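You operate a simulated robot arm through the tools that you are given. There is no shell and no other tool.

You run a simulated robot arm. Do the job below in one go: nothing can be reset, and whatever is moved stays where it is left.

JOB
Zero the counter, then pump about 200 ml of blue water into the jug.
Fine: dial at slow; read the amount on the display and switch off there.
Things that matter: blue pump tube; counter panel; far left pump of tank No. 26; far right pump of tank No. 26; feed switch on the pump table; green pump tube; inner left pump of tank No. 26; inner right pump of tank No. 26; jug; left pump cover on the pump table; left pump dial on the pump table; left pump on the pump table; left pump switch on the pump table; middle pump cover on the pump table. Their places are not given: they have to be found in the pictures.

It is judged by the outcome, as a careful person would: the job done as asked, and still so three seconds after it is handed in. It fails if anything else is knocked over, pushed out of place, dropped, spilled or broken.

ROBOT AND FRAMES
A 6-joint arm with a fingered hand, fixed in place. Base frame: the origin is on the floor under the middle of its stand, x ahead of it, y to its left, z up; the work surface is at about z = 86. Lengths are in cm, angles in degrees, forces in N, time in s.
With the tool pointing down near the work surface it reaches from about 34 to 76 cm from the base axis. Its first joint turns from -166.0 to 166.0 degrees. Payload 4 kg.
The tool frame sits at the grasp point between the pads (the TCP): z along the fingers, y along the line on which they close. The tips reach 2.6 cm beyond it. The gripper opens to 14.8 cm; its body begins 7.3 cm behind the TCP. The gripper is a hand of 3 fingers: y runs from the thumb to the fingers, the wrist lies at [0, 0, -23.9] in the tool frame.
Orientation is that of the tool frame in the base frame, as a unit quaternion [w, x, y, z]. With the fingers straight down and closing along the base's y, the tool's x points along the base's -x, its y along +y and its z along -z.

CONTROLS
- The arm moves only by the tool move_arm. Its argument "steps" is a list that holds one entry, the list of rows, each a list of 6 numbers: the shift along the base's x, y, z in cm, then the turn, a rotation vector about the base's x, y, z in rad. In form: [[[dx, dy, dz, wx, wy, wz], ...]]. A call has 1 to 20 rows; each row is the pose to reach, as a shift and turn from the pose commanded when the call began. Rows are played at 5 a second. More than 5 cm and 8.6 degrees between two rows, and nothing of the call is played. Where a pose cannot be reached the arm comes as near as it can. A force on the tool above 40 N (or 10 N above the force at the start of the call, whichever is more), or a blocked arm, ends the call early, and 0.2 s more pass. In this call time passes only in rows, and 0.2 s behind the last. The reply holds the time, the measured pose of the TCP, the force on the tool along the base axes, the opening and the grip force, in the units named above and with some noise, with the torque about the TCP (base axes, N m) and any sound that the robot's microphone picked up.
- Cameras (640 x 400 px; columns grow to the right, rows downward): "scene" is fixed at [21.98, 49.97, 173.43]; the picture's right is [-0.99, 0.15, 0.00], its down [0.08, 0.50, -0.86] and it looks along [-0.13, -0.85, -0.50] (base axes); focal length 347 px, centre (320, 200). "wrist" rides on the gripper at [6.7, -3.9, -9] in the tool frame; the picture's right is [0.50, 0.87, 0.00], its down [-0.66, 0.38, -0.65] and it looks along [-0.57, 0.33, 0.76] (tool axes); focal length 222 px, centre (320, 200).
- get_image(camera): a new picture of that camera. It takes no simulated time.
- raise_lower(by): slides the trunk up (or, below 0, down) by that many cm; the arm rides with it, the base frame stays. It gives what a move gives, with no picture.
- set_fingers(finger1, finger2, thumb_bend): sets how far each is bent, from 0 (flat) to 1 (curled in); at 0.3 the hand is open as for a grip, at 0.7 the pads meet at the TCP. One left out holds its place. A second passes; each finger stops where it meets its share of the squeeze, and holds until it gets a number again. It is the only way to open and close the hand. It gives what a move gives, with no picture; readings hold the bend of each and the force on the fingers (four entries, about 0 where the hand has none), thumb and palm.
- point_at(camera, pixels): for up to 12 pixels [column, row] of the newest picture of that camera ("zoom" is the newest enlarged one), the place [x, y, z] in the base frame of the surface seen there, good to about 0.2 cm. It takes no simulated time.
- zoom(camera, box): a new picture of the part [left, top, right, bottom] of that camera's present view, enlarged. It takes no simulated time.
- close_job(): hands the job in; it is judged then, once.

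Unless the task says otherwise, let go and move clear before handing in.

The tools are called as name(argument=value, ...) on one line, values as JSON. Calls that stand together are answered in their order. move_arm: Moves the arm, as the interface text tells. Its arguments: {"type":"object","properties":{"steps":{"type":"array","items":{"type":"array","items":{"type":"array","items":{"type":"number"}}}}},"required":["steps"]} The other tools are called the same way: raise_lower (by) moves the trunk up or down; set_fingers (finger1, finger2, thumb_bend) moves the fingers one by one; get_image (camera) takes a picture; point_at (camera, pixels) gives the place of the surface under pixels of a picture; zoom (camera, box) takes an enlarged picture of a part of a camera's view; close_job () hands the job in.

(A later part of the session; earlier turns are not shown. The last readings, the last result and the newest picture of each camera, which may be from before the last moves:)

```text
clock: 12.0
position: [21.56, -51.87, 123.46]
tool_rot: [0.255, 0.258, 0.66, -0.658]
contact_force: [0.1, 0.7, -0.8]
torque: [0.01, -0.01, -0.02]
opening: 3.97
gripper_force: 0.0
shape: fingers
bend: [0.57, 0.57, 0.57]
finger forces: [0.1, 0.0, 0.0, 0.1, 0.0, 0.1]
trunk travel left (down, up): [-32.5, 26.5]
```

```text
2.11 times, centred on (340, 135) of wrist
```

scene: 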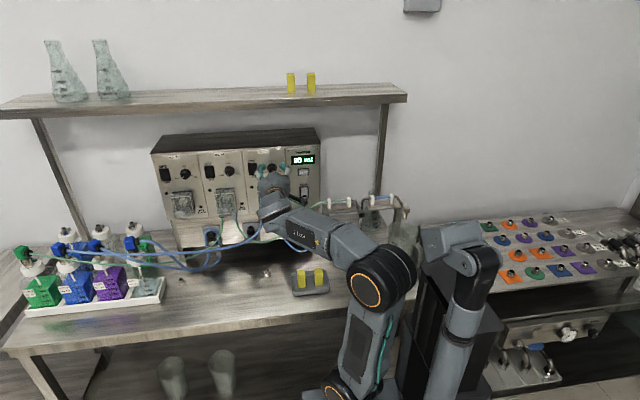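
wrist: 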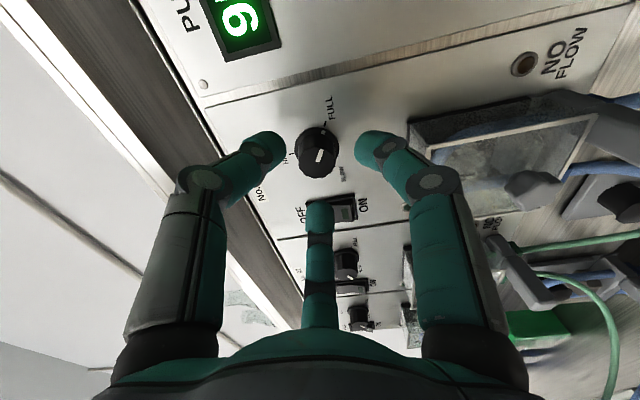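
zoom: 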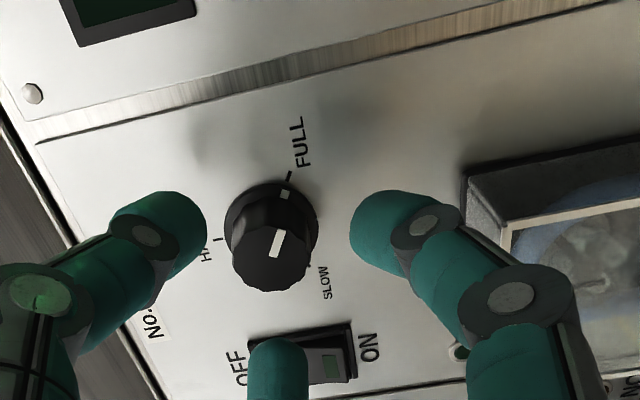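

The three fingertips surround the knob (wrist zoom: knob at (270,240), tips at (170,230), (390,230), (280,370)) without touching. I'll advance 2.5 cm so the tips reach around the knob.

move_arm(steps=[[[-0.03, -1, 0.05, 0, 0, 0], [-0.05, -2, 0.08, 0, 0, 0], [-0.05, -2.5, 0.1, 0, 0, 0]]])

zoom(camera="scene", box=[235, 140, 315, 200])

zoom(camera="wrist", box=[220, 40, 460, 230])

```text
clock: 12.8
position: [21.47, -54.29, 123.76]
tool_rot: [0.253, 0.259, 0.66, -0.658]
contact_force: [0.8, 0.0, -0.1]
torque: [0.0, -0.01, 0.02]
opening: 4.0
gripper_force: 0.0
shape: fingers
bend: [0.57, 0.57, 0.57]
finger forces: [0.0, 0.0, 0.0, 0.0, 0.1, 0.0]
trunk travel left (down, up): [-32.5, 26.5]
```

```text
6.67 times, centred on (275, 170) of scene
```

zoom: 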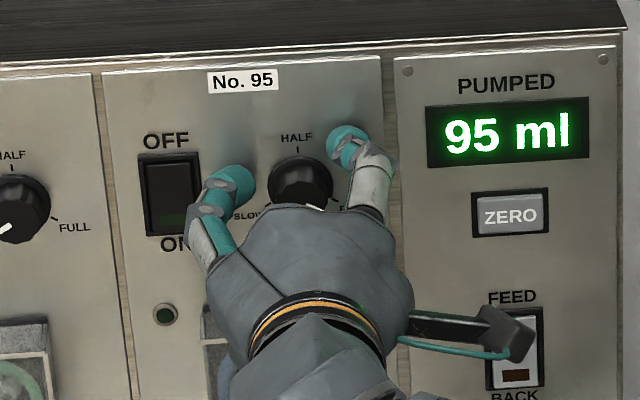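

```text
2.11 times, centred on (340, 135) of wrist
```

zoom: 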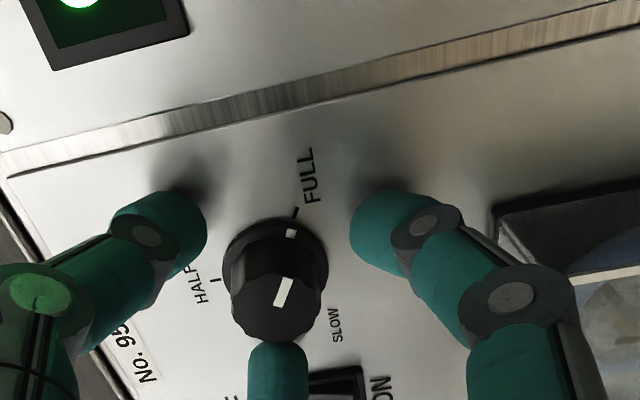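

The tips now straddle the knob with no contact force. Closing all three fingers on the knob.

set_fingers(finger1=0.7, finger2=0.7, thumb_bend=0.7)

zoom(camera="wrist", box=[220, 40, 460, 230])

zoom(camera="scene", box=[235, 140, 315, 200])

```text
clock: 13.8
position: [21.45, -54.31, 123.78]
tool_rot: [0.254, 0.258, 0.66, -0.658]
contact_force: [-0.4, -1.6, 3.9]
torque: [-0.04, -0.01, 0.0]
opening: 1.6
gripper_force: 9.3
shape: fingers
bend: [0.64, 0.63, 0.65]
finger forces: [4.4, 5.9, 0.1, 0.0, 8.3, 0.0]
trunk travel left (down, up): [-32.5, 26.5]
```

```text
2.11 times, centred on (340, 135) of wrist
```

zoom: 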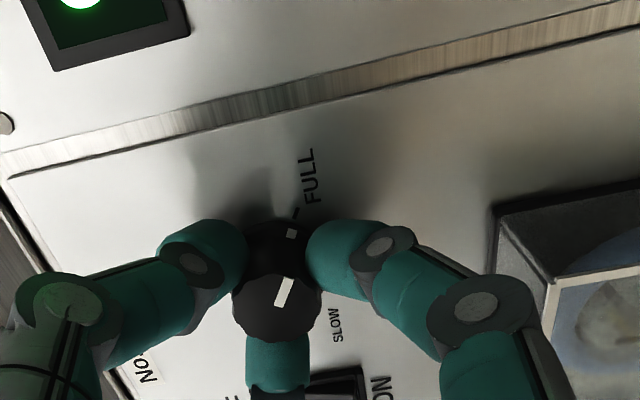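

```text
6.67 times, centred on (275, 170) of scene
```

zoom: 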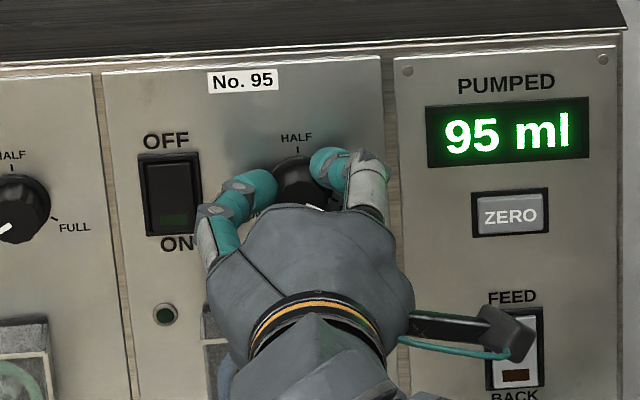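

The fingers hold the knob (4–8 N each). I'll turn +40° about the base y axis first and verify the knob follows.

move_arm(steps=[[[0, 0, -0.05, 0, 0.14, 0], [0, 0, -0.1, 0, 0.28, 0], [0, 0, -0.1, 0, 0.42, 0], [0, 0, -0.1, 0, 0.56, 0], [0, 0, -0.1, 0, 0.7, 0]]])

zoom(camera="wrist", box=[220, 40, 460, 230])

zoom(camera="scene", box=[235, 140, 315, 200])

```text
clock: 15.0
position: [21.46, -54.29, 123.68]
tool_rot: [0.012, 0.016, 0.708, -0.706]
contact_force: [0.4, 0.2, 8.9]
torque: [-0.23, -0.04, 0.0]
opening: 1.61
gripper_force: 9.6
shape: fingers
bend: [0.65, 0.63, 0.65]
finger forces: [3.7, 5.2, 0.1, 0.0, 11.0, 0.1]
trunk travel left (down, up): [-32.5, 26.5]
```

```text
2.11 times, centred on (340, 135) of wrist
```

zoom: 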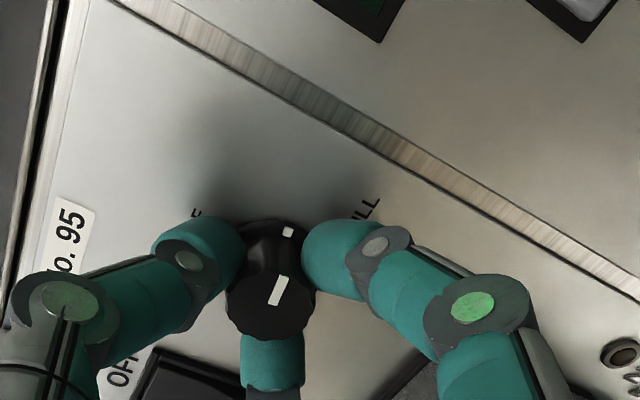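

```text
6.67 times, centred on (275, 170) of scene
```

zoom: 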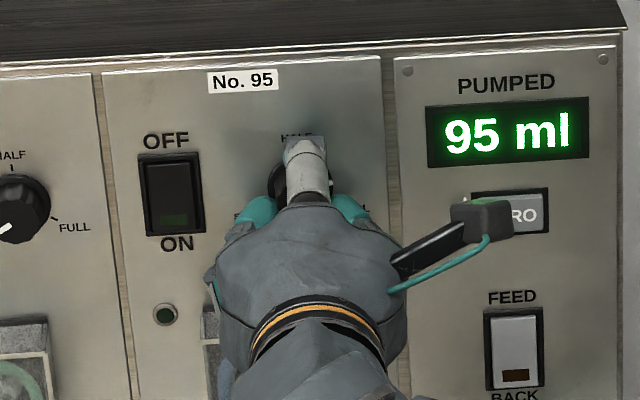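

The pointer stays fixed relative to the hand, so the knob turns with it; the upward force suggests raising the TCP slightly. I'll continue +72°.

move_arm(steps=[[[0, 0, 0.1, 0, 0.14, 0], [0, 0, 0.15, 0, 0.28, 0], [0, 0, 0.18, 0, 0.42, 0], [0, 0, 0.18, 0, 0.56, 0], [0, 0, 0.18, 0, 0.7, 0], [0, 0, 0.18, 0, 0.84, 0], [0, 0, 0.18, 0, 0.98, 0], [0, 0, 0.18, 0, 1.12, 0], [0, 0, 0.18, 0, 1.26, 0]]])

zoom(camera="wrist", box=[220, 40, 460, 230])

zoom(camera="scene", box=[235, 140, 315, 200])

```text
clock: 17.0
position: [21.44, -54.31, 123.83]
tool_rot: [0.407, 0.403, -0.579, 0.58]
contact_force: [3.8, 1.4, 6.4]
torque: [-0.21, 0.02, 0.13]
opening: 1.59
gripper_force: 10.0
shape: fingers
bend: [0.64, 0.64, 0.65]
finger forces: [6.3, 4.3, 0.0, 0.0, 9.7, 0.1]
trunk travel left (down, up): [-32.5, 26.5]
```

```text
2.11 times, centred on (340, 135) of wrist
```

zoom: 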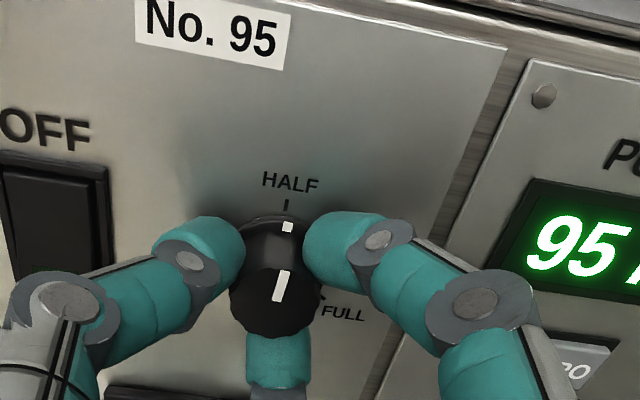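

```text
6.67 times, centred on (275, 170) of scene
```

zoom: 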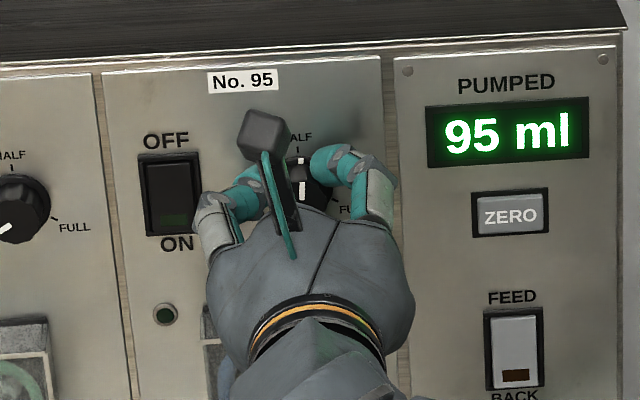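

The pointer is now at HALF (wrist zoom (285,227)). I'll continue with smaller increments (+32°) watching for reach limits.

move_arm(steps=[[[0, 0, 0, 0, 0.14, 0], [0, 0, 0, 0, 0.28, 0], [0, 0, 0, 0, 0.42, 0], [0, 0, 0, 0, 0.56, 0]]])

```text
clock: 18.0
position: [21.55, -54.5, 123.81]
tool_rot: [0.552, 0.547, -0.444, 0.446]
contact_force: [5.1, 2.1, 4.7]
torque: [-0.13, -0.01, 0.1]
opening: 1.64
gripper_force: 9.8
shape: fingers
bend: [0.64, 0.64, 0.65]
finger forces: [7.0, 4.5, 0.1, 0.0, 8.3, 0.0]
trunk travel left (down, up): [-32.5, 26.5]
```

Roll is now about +102° with no reach limit. Continuing +32° with a small recentering.

move_arm(steps=[[[0.05, 0.1, 0.05, 0, 0.14, 0], [0.1, 0.15, 0.1, 0, 0.28, 0], [0.1, 0.15, 0.1, 0, 0.42, 0], [0.1, 0.15, 0.1, 0, 0.56, 0]]])

zoom(camera="wrist", box=[220, 40, 460, 230])

zoom(camera="scene", box=[235, 140, 315, 200])

```text
clock: 19.0
position: [21.66, -54.31, 123.79]
tool_rot: [0.653, 0.65, -0.275, 0.276]
contact_force: [2.7, -1.2, -1.0]
torque: [0.03, -0.05, 0.07]
opening: 1.62
gripper_force: 9.4
shape: fingers
bend: [0.64, 0.64, 0.65]
finger forces: [5.2, 6.1, 0.1, 0.0, 8.1, 0.1]
trunk travel left (down, up): [-32.5, 26.5]
```

```text
2.11 times, centred on (340, 135) of wrist
```

zoom: 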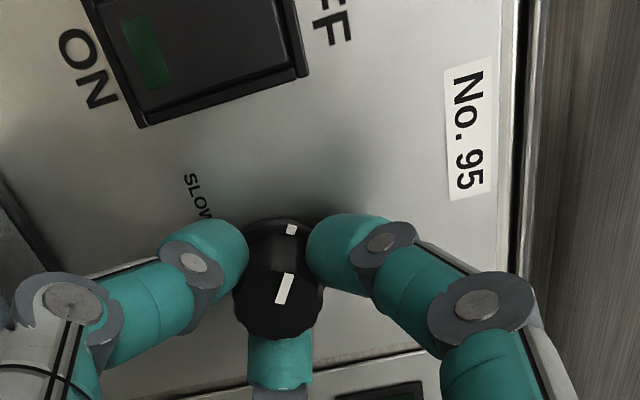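

```text
6.67 times, centred on (275, 170) of scene
```

zoom: 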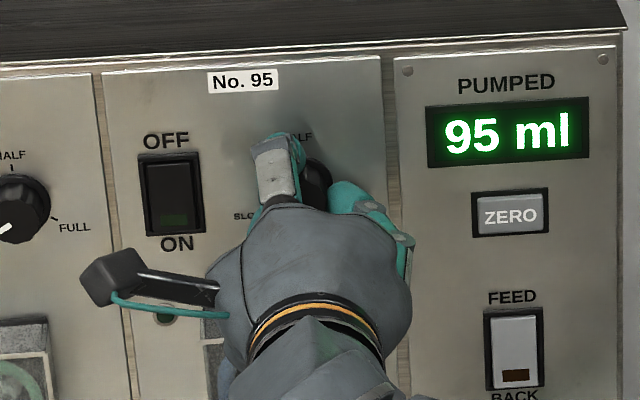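

The knob continues to follow (about 176° turned so far; ~64° remain). Continuing another +32°.

move_arm(steps=[[[0, 0, 0, 0, 0.14, 0], [0, 0, 0, 0, 0.28, 0], [0, 0, 0, 0, 0.42, 0], [0, 0, 0, 0, 0.56, 0]]])

zoom(camera="wrist", box=[220, 40, 460, 230])

```text
clock: 20.0
position: [21.56, -54.26, 123.81]
tool_rot: [0.703, 0.701, -0.083, 0.087]
contact_force: [4.5, -2.1, -2.5]
torque: [0.06, 0.0, 0.08]
opening: 1.64
gripper_force: 9.1
shape: fingers
bend: [0.64, 0.64, 0.65]
finger forces: [5.8, 4.8, 0.2, 0.0, 8.0, 0.0]
trunk travel left (down, up): [-32.5, 26.5]
```

```text
2.11 times, centred on (340, 135) of wrist
```

zoom: 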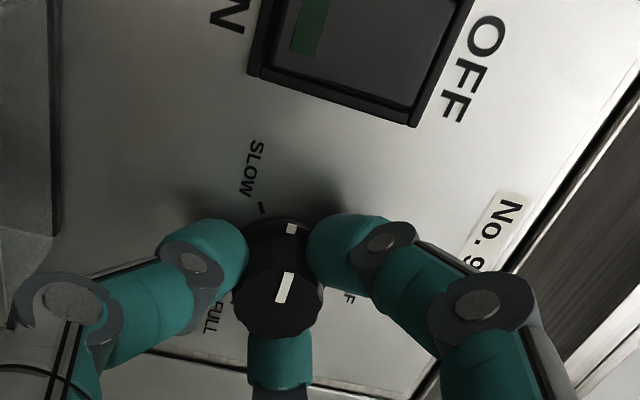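

The pointer is approaching the SLOW tick (tick at (262,207), mark at (290,228)). Another +24°, then check.

move_arm(steps=[[[0.03, 0, 0, 0, 0.14, 0], [0.05, 0, 0, 0, 0.28, 0], [0.05, 0, 0, 0, 0.42, 0]]])

zoom(camera="wrist", box=[260, 80, 400, 200])

```text
clock: 20.8
position: [21.51, -54.34, 123.81]
tool_rot: [0.704, 0.704, 0.064, -0.062]
contact_force: [2.2, -0.8, -5.4]
torque: [0.15, -0.01, 0.07]
opening: 1.64
gripper_force: 9.3
shape: fingers
bend: [0.64, 0.64, 0.65]
finger forces: [5.7, 4.6, 0.1, 0.0, 9.0, 0.0]
trunk travel left (down, up): [-32.5, 26.5]
```

```text
3.33 times, centred on (330, 140) of wrist
```

zoom: 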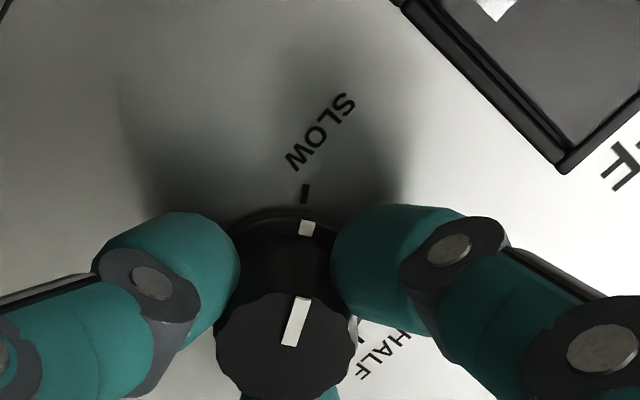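

The dial mark (307,228) is nearly on the SLOW tick (306,193); by my count about 7° remain. Turning a final +7°.

move_arm(steps=[[[0, 0, 0, 0, 0.06, 0], [0, 0, 0, 0, 0.12, 0]]])

zoom(camera="wrist", box=[260, 80, 400, 200])

```text
clock: 21.4
position: [21.5, -54.32, 123.75]
tool_rot: [0.7, 0.699, 0.106, -0.103]
contact_force: [1.0, -2.4, -4.0]
torque: [0.06, -0.03, 0.06]
opening: 1.63
gripper_force: 9.4
shape: fingers
bend: [0.64, 0.64, 0.65]
finger forces: [5.2, 5.5, 0.0, 0.1, 8.2, 0.0]
trunk travel left (down, up): [-32.5, 26.5]
```

```text
3.33 times, centred on (330, 140) of wrist
```

zoom: 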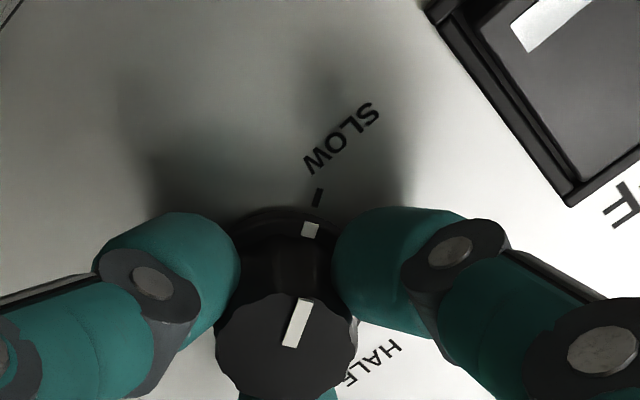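

The mark, pointer line and SLOW tick are now in line. Releasing the knob and backing off to check.

set_fingers(finger1=0.57, finger2=0.57, thumb_bend=0.57)

move_arm(steps=[[[0, 2, 0, 0, 0, 0], [0, 4.5, 0, 0, 0, 0]]])

zoom(camera="wrist", box=[240, 60, 420, 200])

zoom(camera="scene", box=[235, 140, 315, 200])

```text
clock: 22.4
position: [21.66, -54.19, 123.79]
tool_rot: [0.699, 0.699, 0.106, -0.103]
contact_force: [-0.6, 1.1, -0.5]
torque: [-0.01, -0.02, -0.01]
opening: 4.2
gripper_force: 0.0
shape: fingers
bend: [0.56, 0.56, 0.56]
finger forces: [0.0, 0.0, 0.1, 0.0, 0.1, 0.0]
trunk travel left (down, up): [-32.5, 26.5]
```

```text
clock: 23.0
position: [21.57, -49.66, 123.86]
tool_rot: [0.699, 0.7, 0.106, -0.102]
contact_force: [0.4, 0.4, -0.5]
torque: [-0.01, -0.04, 0.01]
opening: 4.2
gripper_force: 0.0
shape: fingers
bend: [0.56, 0.56, 0.56]
finger forces: [0.1, 0.0, 0.1, 0.0, 0.0, 0.1]
trunk travel left (down, up): [-32.5, 26.5]
```

```text
2.86 times, centred on (330, 130) of wrist
```

zoom: 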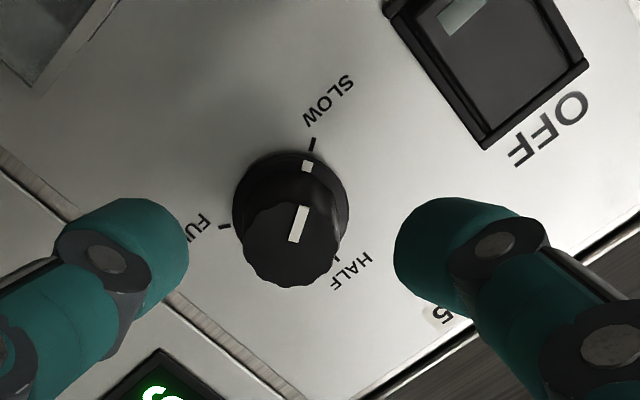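

```text
6.67 times, centred on (275, 170) of scene
```

zoom: 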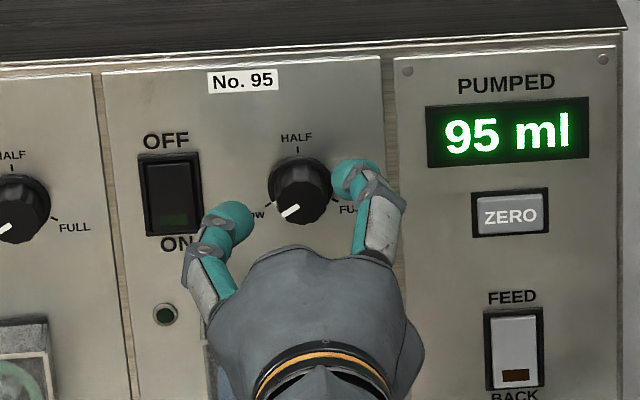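

The dial now points to SLOW, matching pump 92's. Next I'll back off, roll the thumb to straight down, and shape the hand with fingers curled so the thumb alone can press.

move_arm(steps=[[[0, 1.5, 0, 0, -0.1, 0], [0, 3, 0, 0, -0.2, 0], [0, 4, 0, 0, -0.3, 0]]])

set_fingers(finger1=1.0, finger2=1.0, thumb_bend=0.55)

get_image(camera="wrist")

zoom(camera="scene", box=[220, 130, 330, 230])

```text
clock: 23.8
position: [21.71, -45.64, 123.88]
tool_rot: [0.708, 0.707, -0.001, 0.004]
contact_force: [0.0, 0.6, 0.9]
torque: [0.03, -0.06, 0.0]
opening: 4.18
gripper_force: 0.1
shape: fingers
bend: [0.56, 0.56, 0.56]
finger forces: [0.0, 0.0, 0.0, 0.0, 0.0, 0.1]
trunk travel left (down, up): [-32.5, 26.5]
```

```text
clock: 24.8
position: [21.65, -45.72, 123.78]
tool_rot: [0.708, 0.706, 0.001, 0.003]
contact_force: [0.3, -0.5, 0.7]
torque: [0.03, 0.01, 0.03]
opening: 1.9
gripper_force: 0.2
shape: fingers
bend: [0.77, 0.77, 0.55]
finger forces: [0.0, 0.0, 0.1, 0.0, 0.0, 0.0]
trunk travel left (down, up): [-32.5, 26.5]
```

```text
taken
```

wrist: 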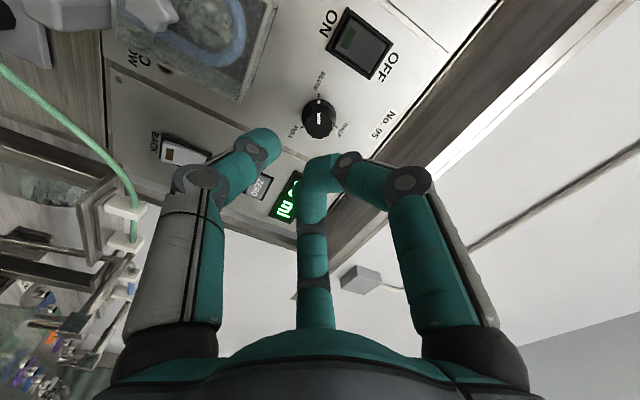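

```text
4.00 times, centred on (275, 180) of scene
```

zoom: 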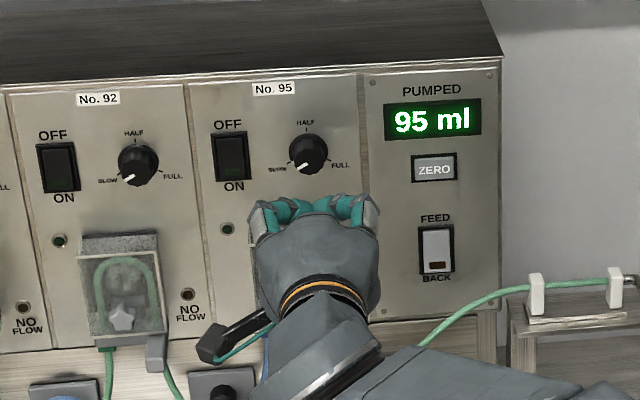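

The two fingers stopped at 0.77 (touching each other). I'll measure how far forward the thumb tip is compared with the curled fingers.

zoom(camera="wrist", box=[180, 80, 440, 260])

point_at(camera="wrist", pixels=[[275, 140], [268, 133], [262, 145], [278, 150], [272, 158], [258, 132], [315, 160], [310, 175], [325, 185], [330, 160], [345, 175], [310, 190]])

set_fingers(finger1=1.0, finger2=1.0, thumb_bend=0.55)

get_image(camera="wrist")

```text
2.22 times, centred on (310, 170) of wrist
```

zoom: 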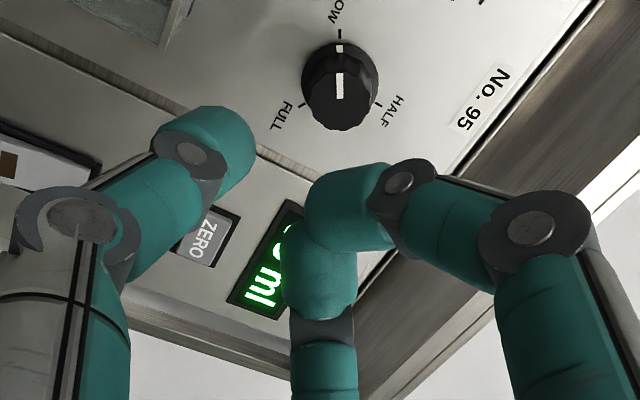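

```text
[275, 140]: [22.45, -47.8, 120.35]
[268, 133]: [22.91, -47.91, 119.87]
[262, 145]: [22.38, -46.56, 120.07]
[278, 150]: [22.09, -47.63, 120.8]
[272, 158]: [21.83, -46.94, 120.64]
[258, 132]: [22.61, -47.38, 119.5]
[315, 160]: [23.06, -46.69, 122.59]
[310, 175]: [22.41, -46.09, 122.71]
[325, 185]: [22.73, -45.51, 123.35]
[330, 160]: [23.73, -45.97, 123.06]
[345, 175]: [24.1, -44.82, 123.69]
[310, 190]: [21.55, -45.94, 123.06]
```

```text
clock: 25.8
position: [21.57, -45.72, 123.85]
tool_rot: [0.708, 0.706, 0.0, 0.004]
contact_force: [0.5, -0.7, -0.1]
torque: [0.02, 0.02, 0.04]
opening: 1.94
gripper_force: 0.0
shape: fingers
bend: [0.78, 0.78, 0.55]
finger forces: [0.0, 0.0, 0.1, 0.0, 0.0, 0.0]
trunk travel left (down, up): [-32.5, 26.5]
```

```text
taken
```

wrist: 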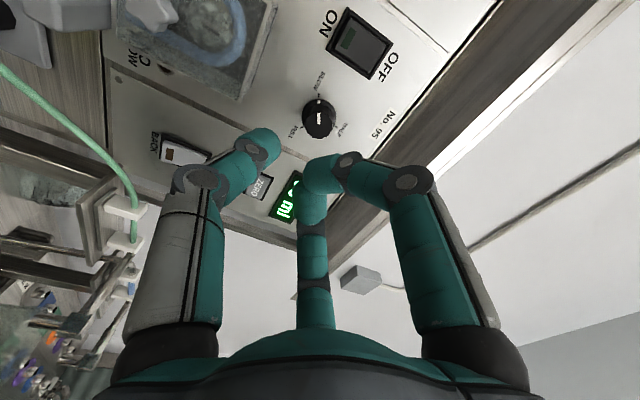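

The thumb tip leads the curled fingers by over 1 cm, centred about 3.8 cm below the TCP. I'll move in front of ZERO: TCP about [10.6,-48,125.2].

move_arm(steps=[[[-3.5, -0.7, 0.5, 0, 0, 0], [-7, -1.4, 0.9, 0, 0, 0], [-11, -2.3, 1.35, 0, 0, 0]]])

get_image(camera="wrist")

zoom(camera="scene", box=[255, 140, 355, 220])

```text
clock: 26.6
position: [10.48, -48.06, 125.05]
tool_rot: [0.708, 0.707, -0.001, 0.003]
contact_force: [0.0, -0.3, 0.0]
torque: [0.0, -0.01, 0.0]
opening: 1.96
gripper_force: 0.1
shape: fingers
bend: [0.79, 0.79, 0.55]
finger forces: [0.1, 0.0, 0.1, 0.1, 0.1, 0.0]
trunk travel left (down, up): [-32.5, 26.5]
```

```text
taken
```

wrist: 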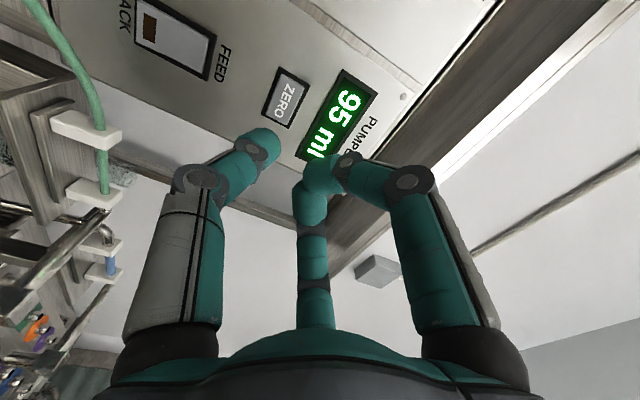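

```text
5.00 times, centred on (305, 180) of scene
```

zoom: 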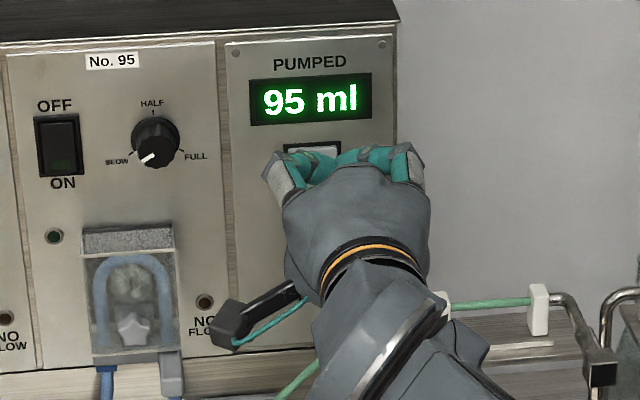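

The hand is in front of ZERO; display still reads 95 ml. Advancing to y≈-53 and checking the thumb's aim.

move_arm(steps=[[[0.05, -2.5, 0.1, 0, 0, 0], [0.1, -5, 0.15, 0, 0, 0]]])

get_image(camera="wrist")

zoom(camera="wrist", box=[180, 50, 420, 230])

zoom(camera="scene", box=[255, 140, 355, 220])

point_at(camera="wrist", pixels=[[275, 140], [268, 133], [278, 150], [258, 132], [280, 142], [270, 130], [280, 125], [290, 125]])

```text
clock: 27.2
position: [10.59, -52.91, 125.41]
tool_rot: [0.707, 0.707, 0.001, 0.003]
contact_force: [-0.7, -0.2, 1.3]
torque: [0.04, -0.01, 0.0]
opening: 1.98
gripper_force: 0.0
shape: fingers
bend: [0.79, 0.79, 0.55]
finger forces: [0.0, 0.0, 0.1, 0.0, 0.0, 0.0]
trunk travel left (down, up): [-32.5, 26.5]
```

```text
taken
```

wrist: 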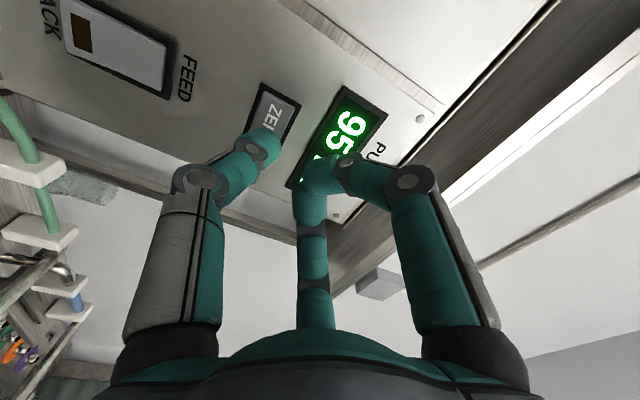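

```text
2.22 times, centred on (300, 140) of wrist
```

zoom: 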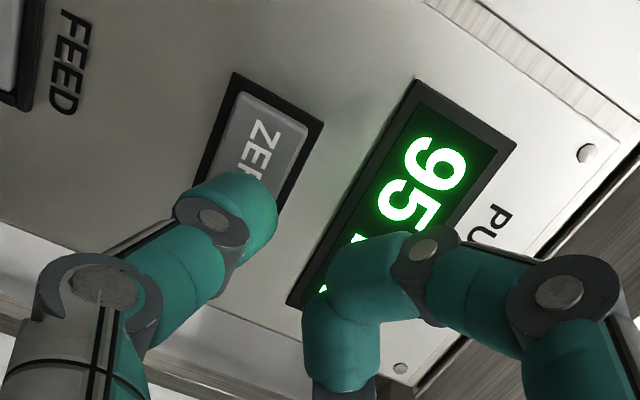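

```text
5.00 times, centred on (305, 180) of scene
```

zoom: 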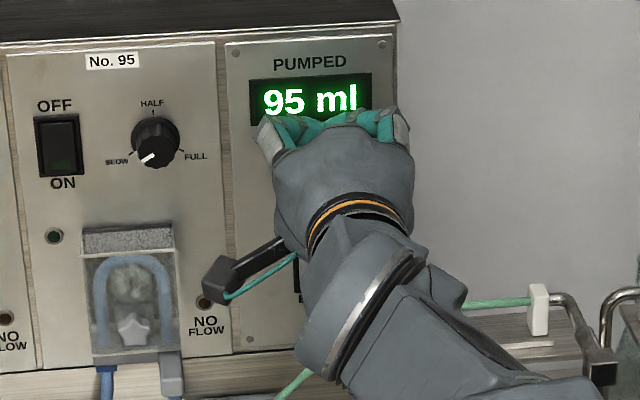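

```text
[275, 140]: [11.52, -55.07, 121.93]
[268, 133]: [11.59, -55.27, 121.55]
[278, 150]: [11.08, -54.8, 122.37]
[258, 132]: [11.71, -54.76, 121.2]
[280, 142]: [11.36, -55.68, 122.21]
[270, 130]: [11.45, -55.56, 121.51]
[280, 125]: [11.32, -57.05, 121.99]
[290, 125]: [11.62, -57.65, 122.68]
```

The thumb tip (x≈10.6, z≈121.6) is lined up with the ZERO button. Pressing in slowly.

move_arm(steps=[[[0, -0.6, -0.1, 0, 0, 0], [0, -1.0, -0.1, 0, 0, 0], [0, -1.3, -0.1, 0, 0, 0], [0, -1.5, -0.1, 0, 0, 0]]])

zoom(camera="scene", box=[255, 140, 355, 220])

zoom(camera="wrist", box=[180, 50, 420, 230])

```text
clock: 28.2
position: [10.56, -54.29, 125.21]
tool_rot: [0.709, 0.705, 0.0, 0.004]
contact_force: [-2.8, 19.3, -1.6]
torque: [0.81, 0.11, -0.09]
opening: 2.69
gripper_force: 9.6
shape: fingers
bend: [0.9, 0.9, 0.55]
finger forces: [0.0, 0.0, 0.1, 0.0, 19.6, 0.0]
trunk travel left (down, up): [-32.5, 26.5]
heard: click
```

```text
5.00 times, centred on (305, 180) of scene
```

zoom: 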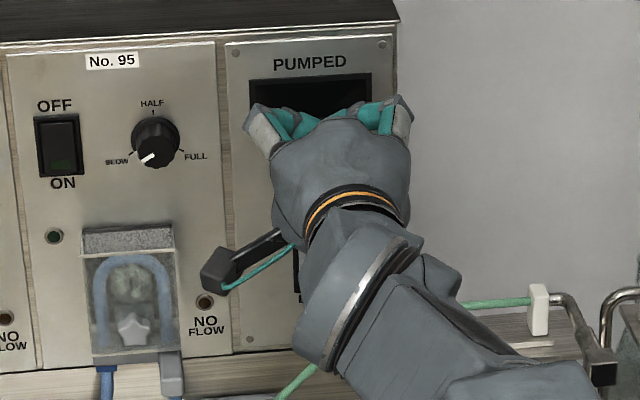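

```text
2.22 times, centred on (300, 140) of wrist
```

zoom: 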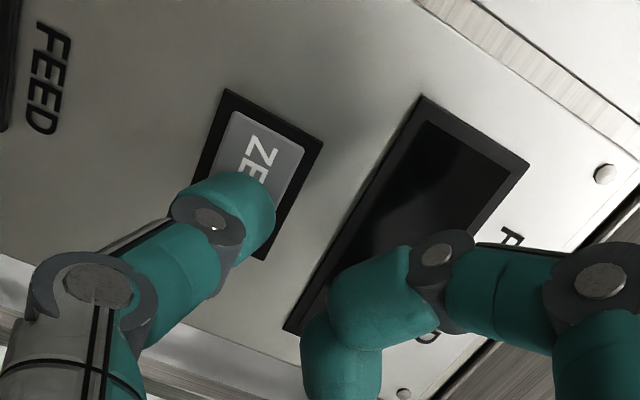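

A click was heard and the display went blank while held, with 19 N on the thumb. Backing off to release the button and read the display.

move_arm(steps=[[[0, 1.0, 0, 0, 0, 0], [0, 3.0, 0, 0, 0, 0], [0, 6, 0, 0, 0, 0]]])

zoom(camera="scene", box=[235, 140, 335, 220])

get_image(camera="wrist")

```text
clock: 29.0
position: [10.72, -48.34, 125.29]
tool_rot: [0.708, 0.706, 0.001, 0.003]
contact_force: [-0.4, -0.3, 0.1]
torque: [-0.01, -0.01, 0.0]
opening: 2.85
gripper_force: 0.0
shape: fingers
bend: [0.92, 0.92, 0.55]
finger forces: [0.0, 0.0, 0.0, 0.0, 0.0, 0.0]
trunk travel left (down, up): [-32.5, 26.5]
```

```text
5.00 times, centred on (285, 180) of scene
```

zoom: 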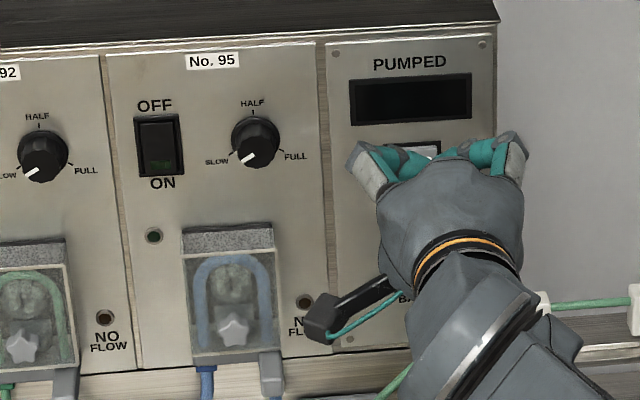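

```text
taken
```

wrist: 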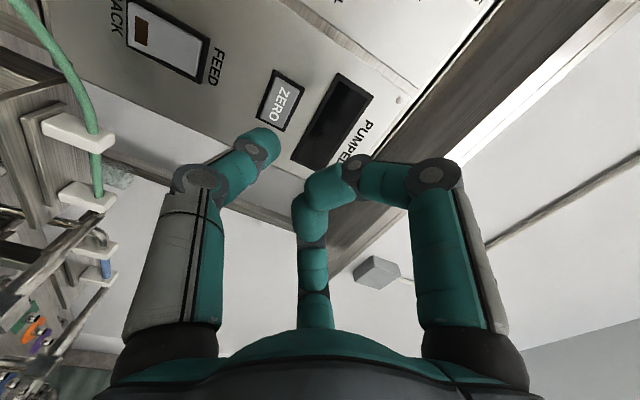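

The display is blank after the press; it may blink before showing 0. I'll move away toward the pump-95 switch stand-off and re-check it as time passes.

move_arm(steps=[[[4, 0.5, 0.3, 0, 0, 0], [8, 1, 0.5, 0, 0, 0], [12, 1, 0.7, 0, 0, 0], [16, 1, 0.9, 0, 0, 0], [17.6, 1, 1, 0, 0, 0]]])

zoom(camera="scene", box=[235, 140, 335, 220])

get_image(camera="scene")

```text
clock: 30.2
position: [28.35, -47.59, 126.23]
tool_rot: [0.708, 0.706, 0.001, 0.003]
contact_force: [0.2, 0.5, 1.1]
torque: [-0.01, 0.0, -0.01]
opening: 2.93
gripper_force: 0.0
shape: fingers
bend: [0.93, 0.93, 0.55]
finger forces: [0.0, 0.1, 0.0, 0.0, 0.0, 0.0]
trunk travel left (down, up): [-32.5, 26.5]
```

```text
5.00 times, centred on (285, 180) of scene
```

zoom: 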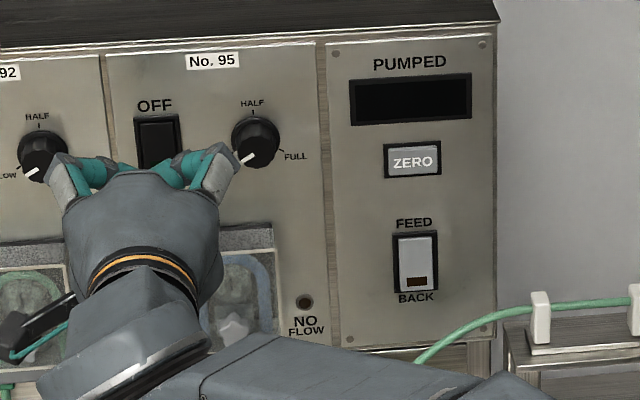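

```text
taken
```

scene: 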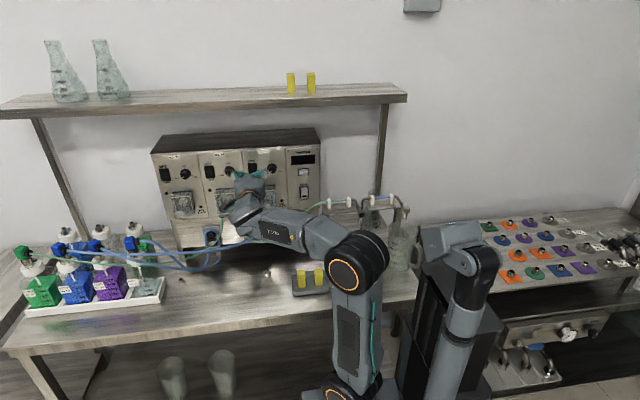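

The display is still dark about 2 s after the press. I'll wait a few seconds in place and check again.

move_arm(steps=[[[0, 0, 0, 0, 0, 0], [0, 0, 0, 0, 0, 0], [0, 0, 0, 0, 0, 0], [0, 0, 0, 0, 0, 0], [0, 0, 0, 0, 0, 0], [0, 0, 0, 0, 0, 0], [0, 0, 0, 0, 0, 0], [0, 0, 0, 0, 0, 0], [0, 0, 0, 0, 0, 0], [0, 0, 0, 0, 0, 0]]])

zoom(camera="scene", box=[285, 145, 325, 205])

zoom(camera="scene", box=[140, 120, 350, 260])

```text
clock: 32.4
position: [28.4, -47.59, 126.29]
tool_rot: [0.708, 0.707, 0.0, 0.004]
contact_force: [0.9, 0.7, 1.3]
torque: [-0.02, 0.02, 0.01]
opening: 2.96
gripper_force: 0.0
shape: fingers
bend: [0.94, 0.94, 0.55]
finger forces: [0.0, 0.0, 0.0, 0.0, 0.1, 0.1]
trunk travel left (down, up): [-32.5, 26.5]
```

```text
6.67 times, centred on (305, 175) of scene
```

zoom: 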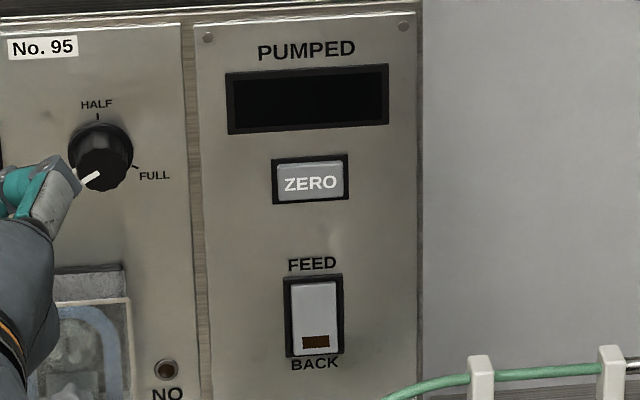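

```text
2.86 times, centred on (245, 190) of scene
```

zoom: 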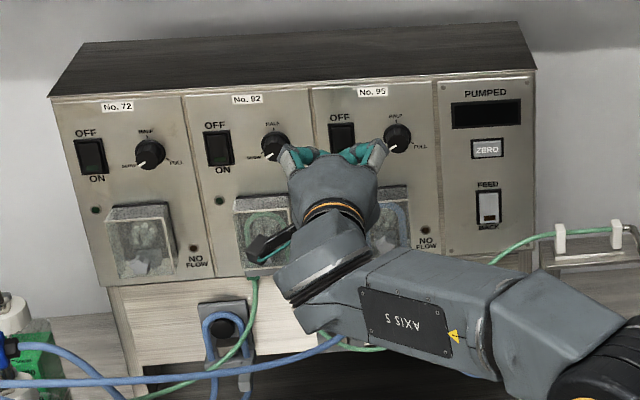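

The display stays dark; it reacted exactly at the click, so I'll see whether it counts once the pump runs, with the jug's 200 ml mark as a cross-check. First a baseline look at the jug, and line up the thumb with switch 95's ON end (x≈27.9, z≈122.7).

move_arm(steps=[[[-0.3, -2, 0.1, 0, 0, 0], [-0.5, -4.5, 0.15, 0, 0, 0]]])

zoom(camera="wrist", box=[180, 50, 420, 230])

zoom(camera="scene", box=[380, 190, 430, 285])

zoom(camera="scene", box=[0, 210, 180, 325])

zoom(camera="scene", box=[220, 140, 320, 220])

```text
clock: 33.0
position: [27.68, -51.94, 126.48]
tool_rot: [0.708, 0.707, 0.001, 0.003]
contact_force: [0.5, 0.6, 0.1]
torque: [0.05, -0.01, -0.03]
opening: 2.94
gripper_force: 0.0
shape: fingers
bend: [0.94, 0.94, 0.55]
finger forces: [0.0, 0.1, 0.0, 0.1, 0.1, 0.0]
trunk travel left (down, up): [-32.5, 26.5]
```

```text
2.22 times, centred on (300, 140) of wrist
```

zoom: 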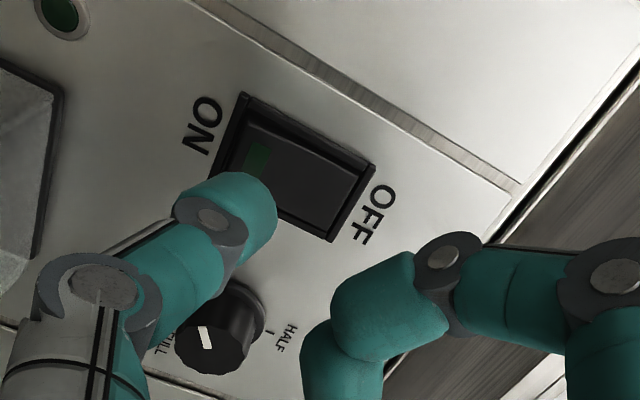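

```text
4.21 times, centred on (405, 238) of scene
```

zoom: 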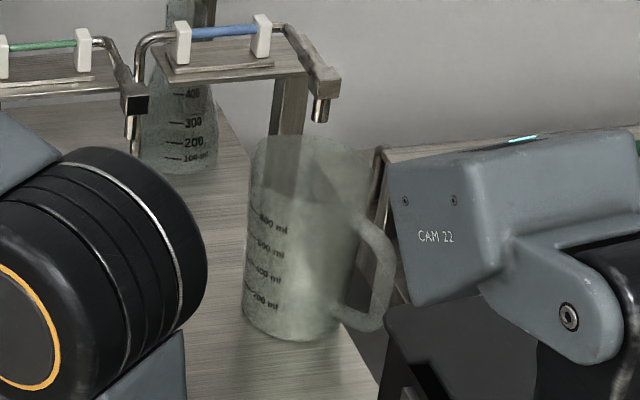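

```text
3.48 times, centred on (90, 268) of scene
```

zoom: 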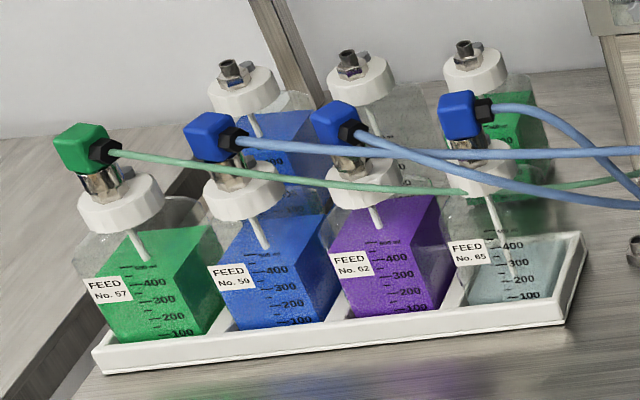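

```text
5.00 times, centred on (270, 180) of scene
```

zoom: 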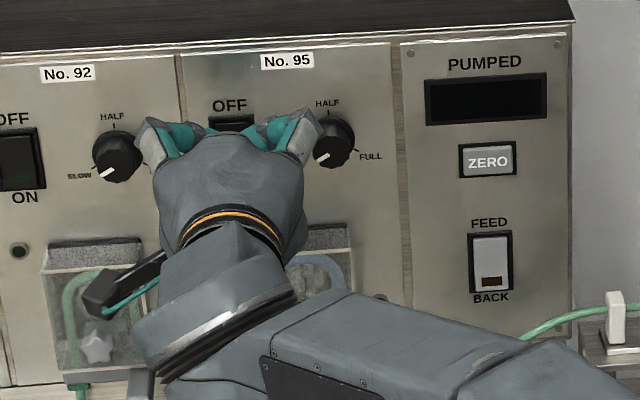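

The jug is empty and visible with 200/400/600/800 marks. I'll verify the spout is above the jug's mouth before starting the pump.

point_at(camera="scene", pixels=[[405, 217], [404.5, 214], [388.8, 227], [417, 231], [400, 222.5], [399, 237], [388, 255], [410, 270], [388, 268], [398, 271], [420, 258], [404, 209]])

zoom(camera="scene", box=[375, 200, 435, 280])

```text
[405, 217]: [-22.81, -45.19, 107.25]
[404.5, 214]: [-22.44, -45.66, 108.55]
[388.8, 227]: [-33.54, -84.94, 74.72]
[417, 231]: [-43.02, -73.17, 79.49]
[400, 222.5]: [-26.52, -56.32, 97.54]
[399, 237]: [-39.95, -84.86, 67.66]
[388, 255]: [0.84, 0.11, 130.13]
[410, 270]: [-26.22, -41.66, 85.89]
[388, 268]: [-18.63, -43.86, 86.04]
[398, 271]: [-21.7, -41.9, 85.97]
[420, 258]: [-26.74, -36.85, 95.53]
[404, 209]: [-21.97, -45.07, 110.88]
```

```text
5.00 times, centred on (405, 240) of scene
```

zoom: 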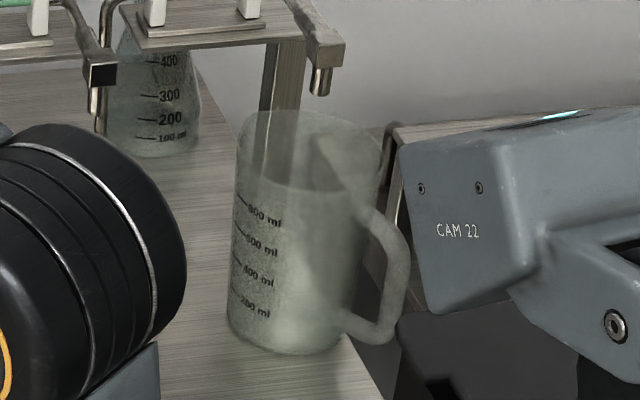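

The spout tip [-22.8,-45.2,107] is over the jug's centre (base ≈[-22.5,-46]). Now I press the ON end of switch 95.

move_arm(steps=[[[0.1, -1.2, -0.05, 0, 0, 0], [0.1, -1.8, -0.05, 0, 0, 0], [0.1, -2.2, -0.05, 0, 0, 0], [0.1, -2.5, -0.05, 0, 0, 0]]])

zoom(camera="scene", box=[220, 140, 320, 220])

zoom(camera="wrist", box=[180, 50, 420, 230])

```text
clock: 34.1
position: [27.85, -53.88, 126.71]
tool_rot: [0.709, 0.705, 0.0, 0.003]
contact_force: [-7.0, 40.8, -4.3]
torque: [1.75, 0.35, -0.31]
opening: 3.11
gripper_force: 20.1
shape: fingers
bend: [0.94, 0.94, 0.55]
finger forces: [0.0, 0.0, 0.0, 0.1, 40.4, 0.0]
trunk travel left (down, up): [-32.5, 26.5]
heard: click
stopped in row 4: the force on the tool passed its limit at 42 N (the readings are from after the stop); the commanded pose is now the measured one
```

```text
5.00 times, centred on (270, 180) of scene
```

zoom: 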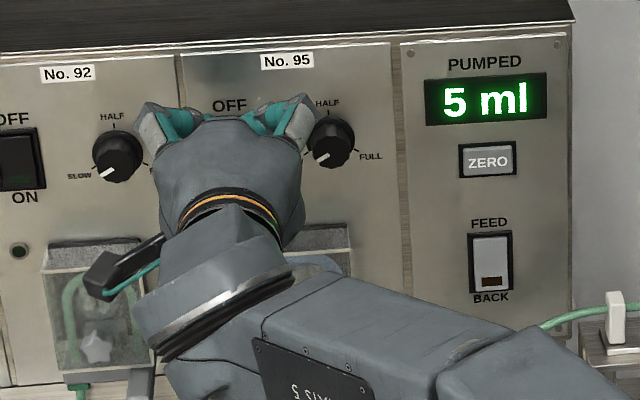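

```text
2.22 times, centred on (300, 140) of wrist
```

zoom: 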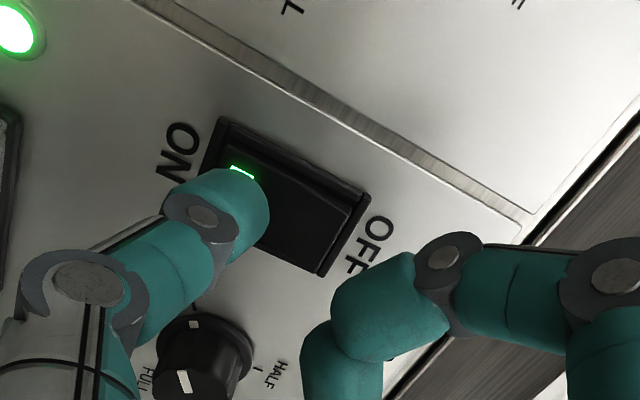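

The pump is on (lamp lit) and the display now counts: 5 ml at t=34.1. I'll back off and raise the thumb to the OFF end, reading the rate meanwhile.

move_arm(steps=[[[0, 1.8, 0, 0, 0, 0], [0, 1.8, 2.3, 0, 0, 0]]])

zoom(camera="scene", box=[220, 140, 320, 220])

zoom(camera="wrist", box=[180, 50, 420, 230])

zoom(camera="scene", box=[375, 200, 435, 280])

```text
clock: 34.7
position: [27.91, -52.63, 128.85]
tool_rot: [0.708, 0.706, -0.001, 0.004]
contact_force: [0.0, -0.5, 0.4]
torque: [-0.02, 0.01, 0.01]
opening: 3.01
gripper_force: 0.1
shape: fingers
bend: [0.94, 0.94, 0.55]
finger forces: [0.1, 0.0, 0.0, 0.0, 0.1, 0.0]
trunk travel left (down, up): [-32.5, 26.5]
```

```text
5.00 times, centred on (270, 180) of scene
```

zoom: 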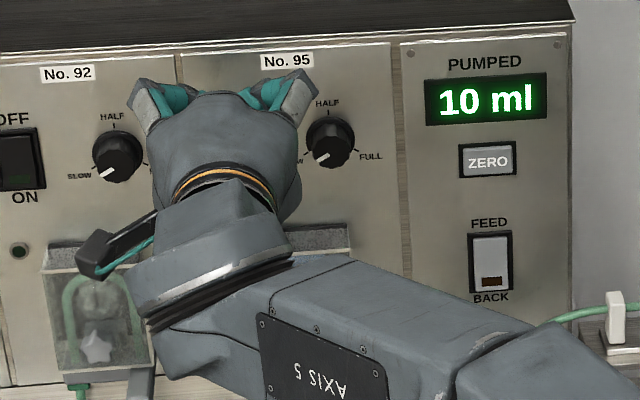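

```text
2.22 times, centred on (300, 140) of wrist
```

zoom: 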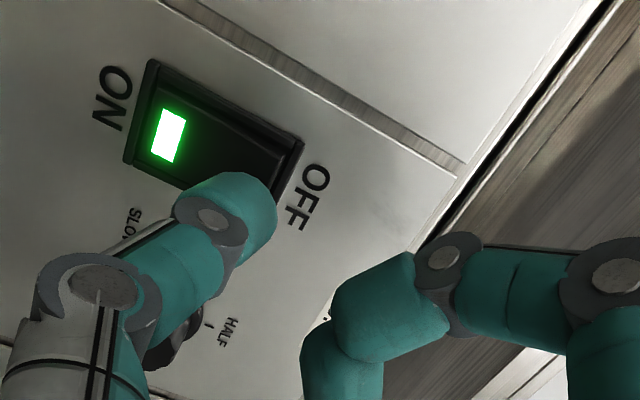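

```text
5.00 times, centred on (405, 240) of scene
```

zoom: 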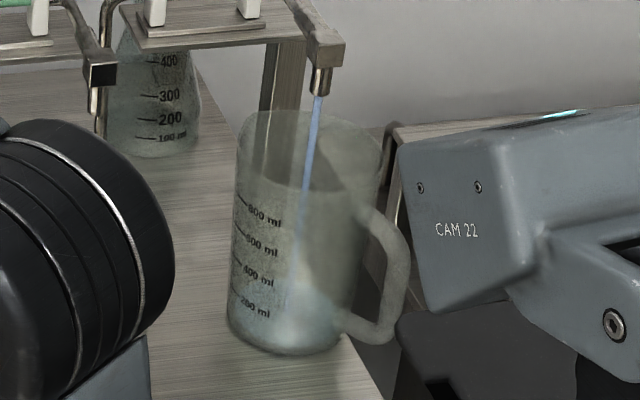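

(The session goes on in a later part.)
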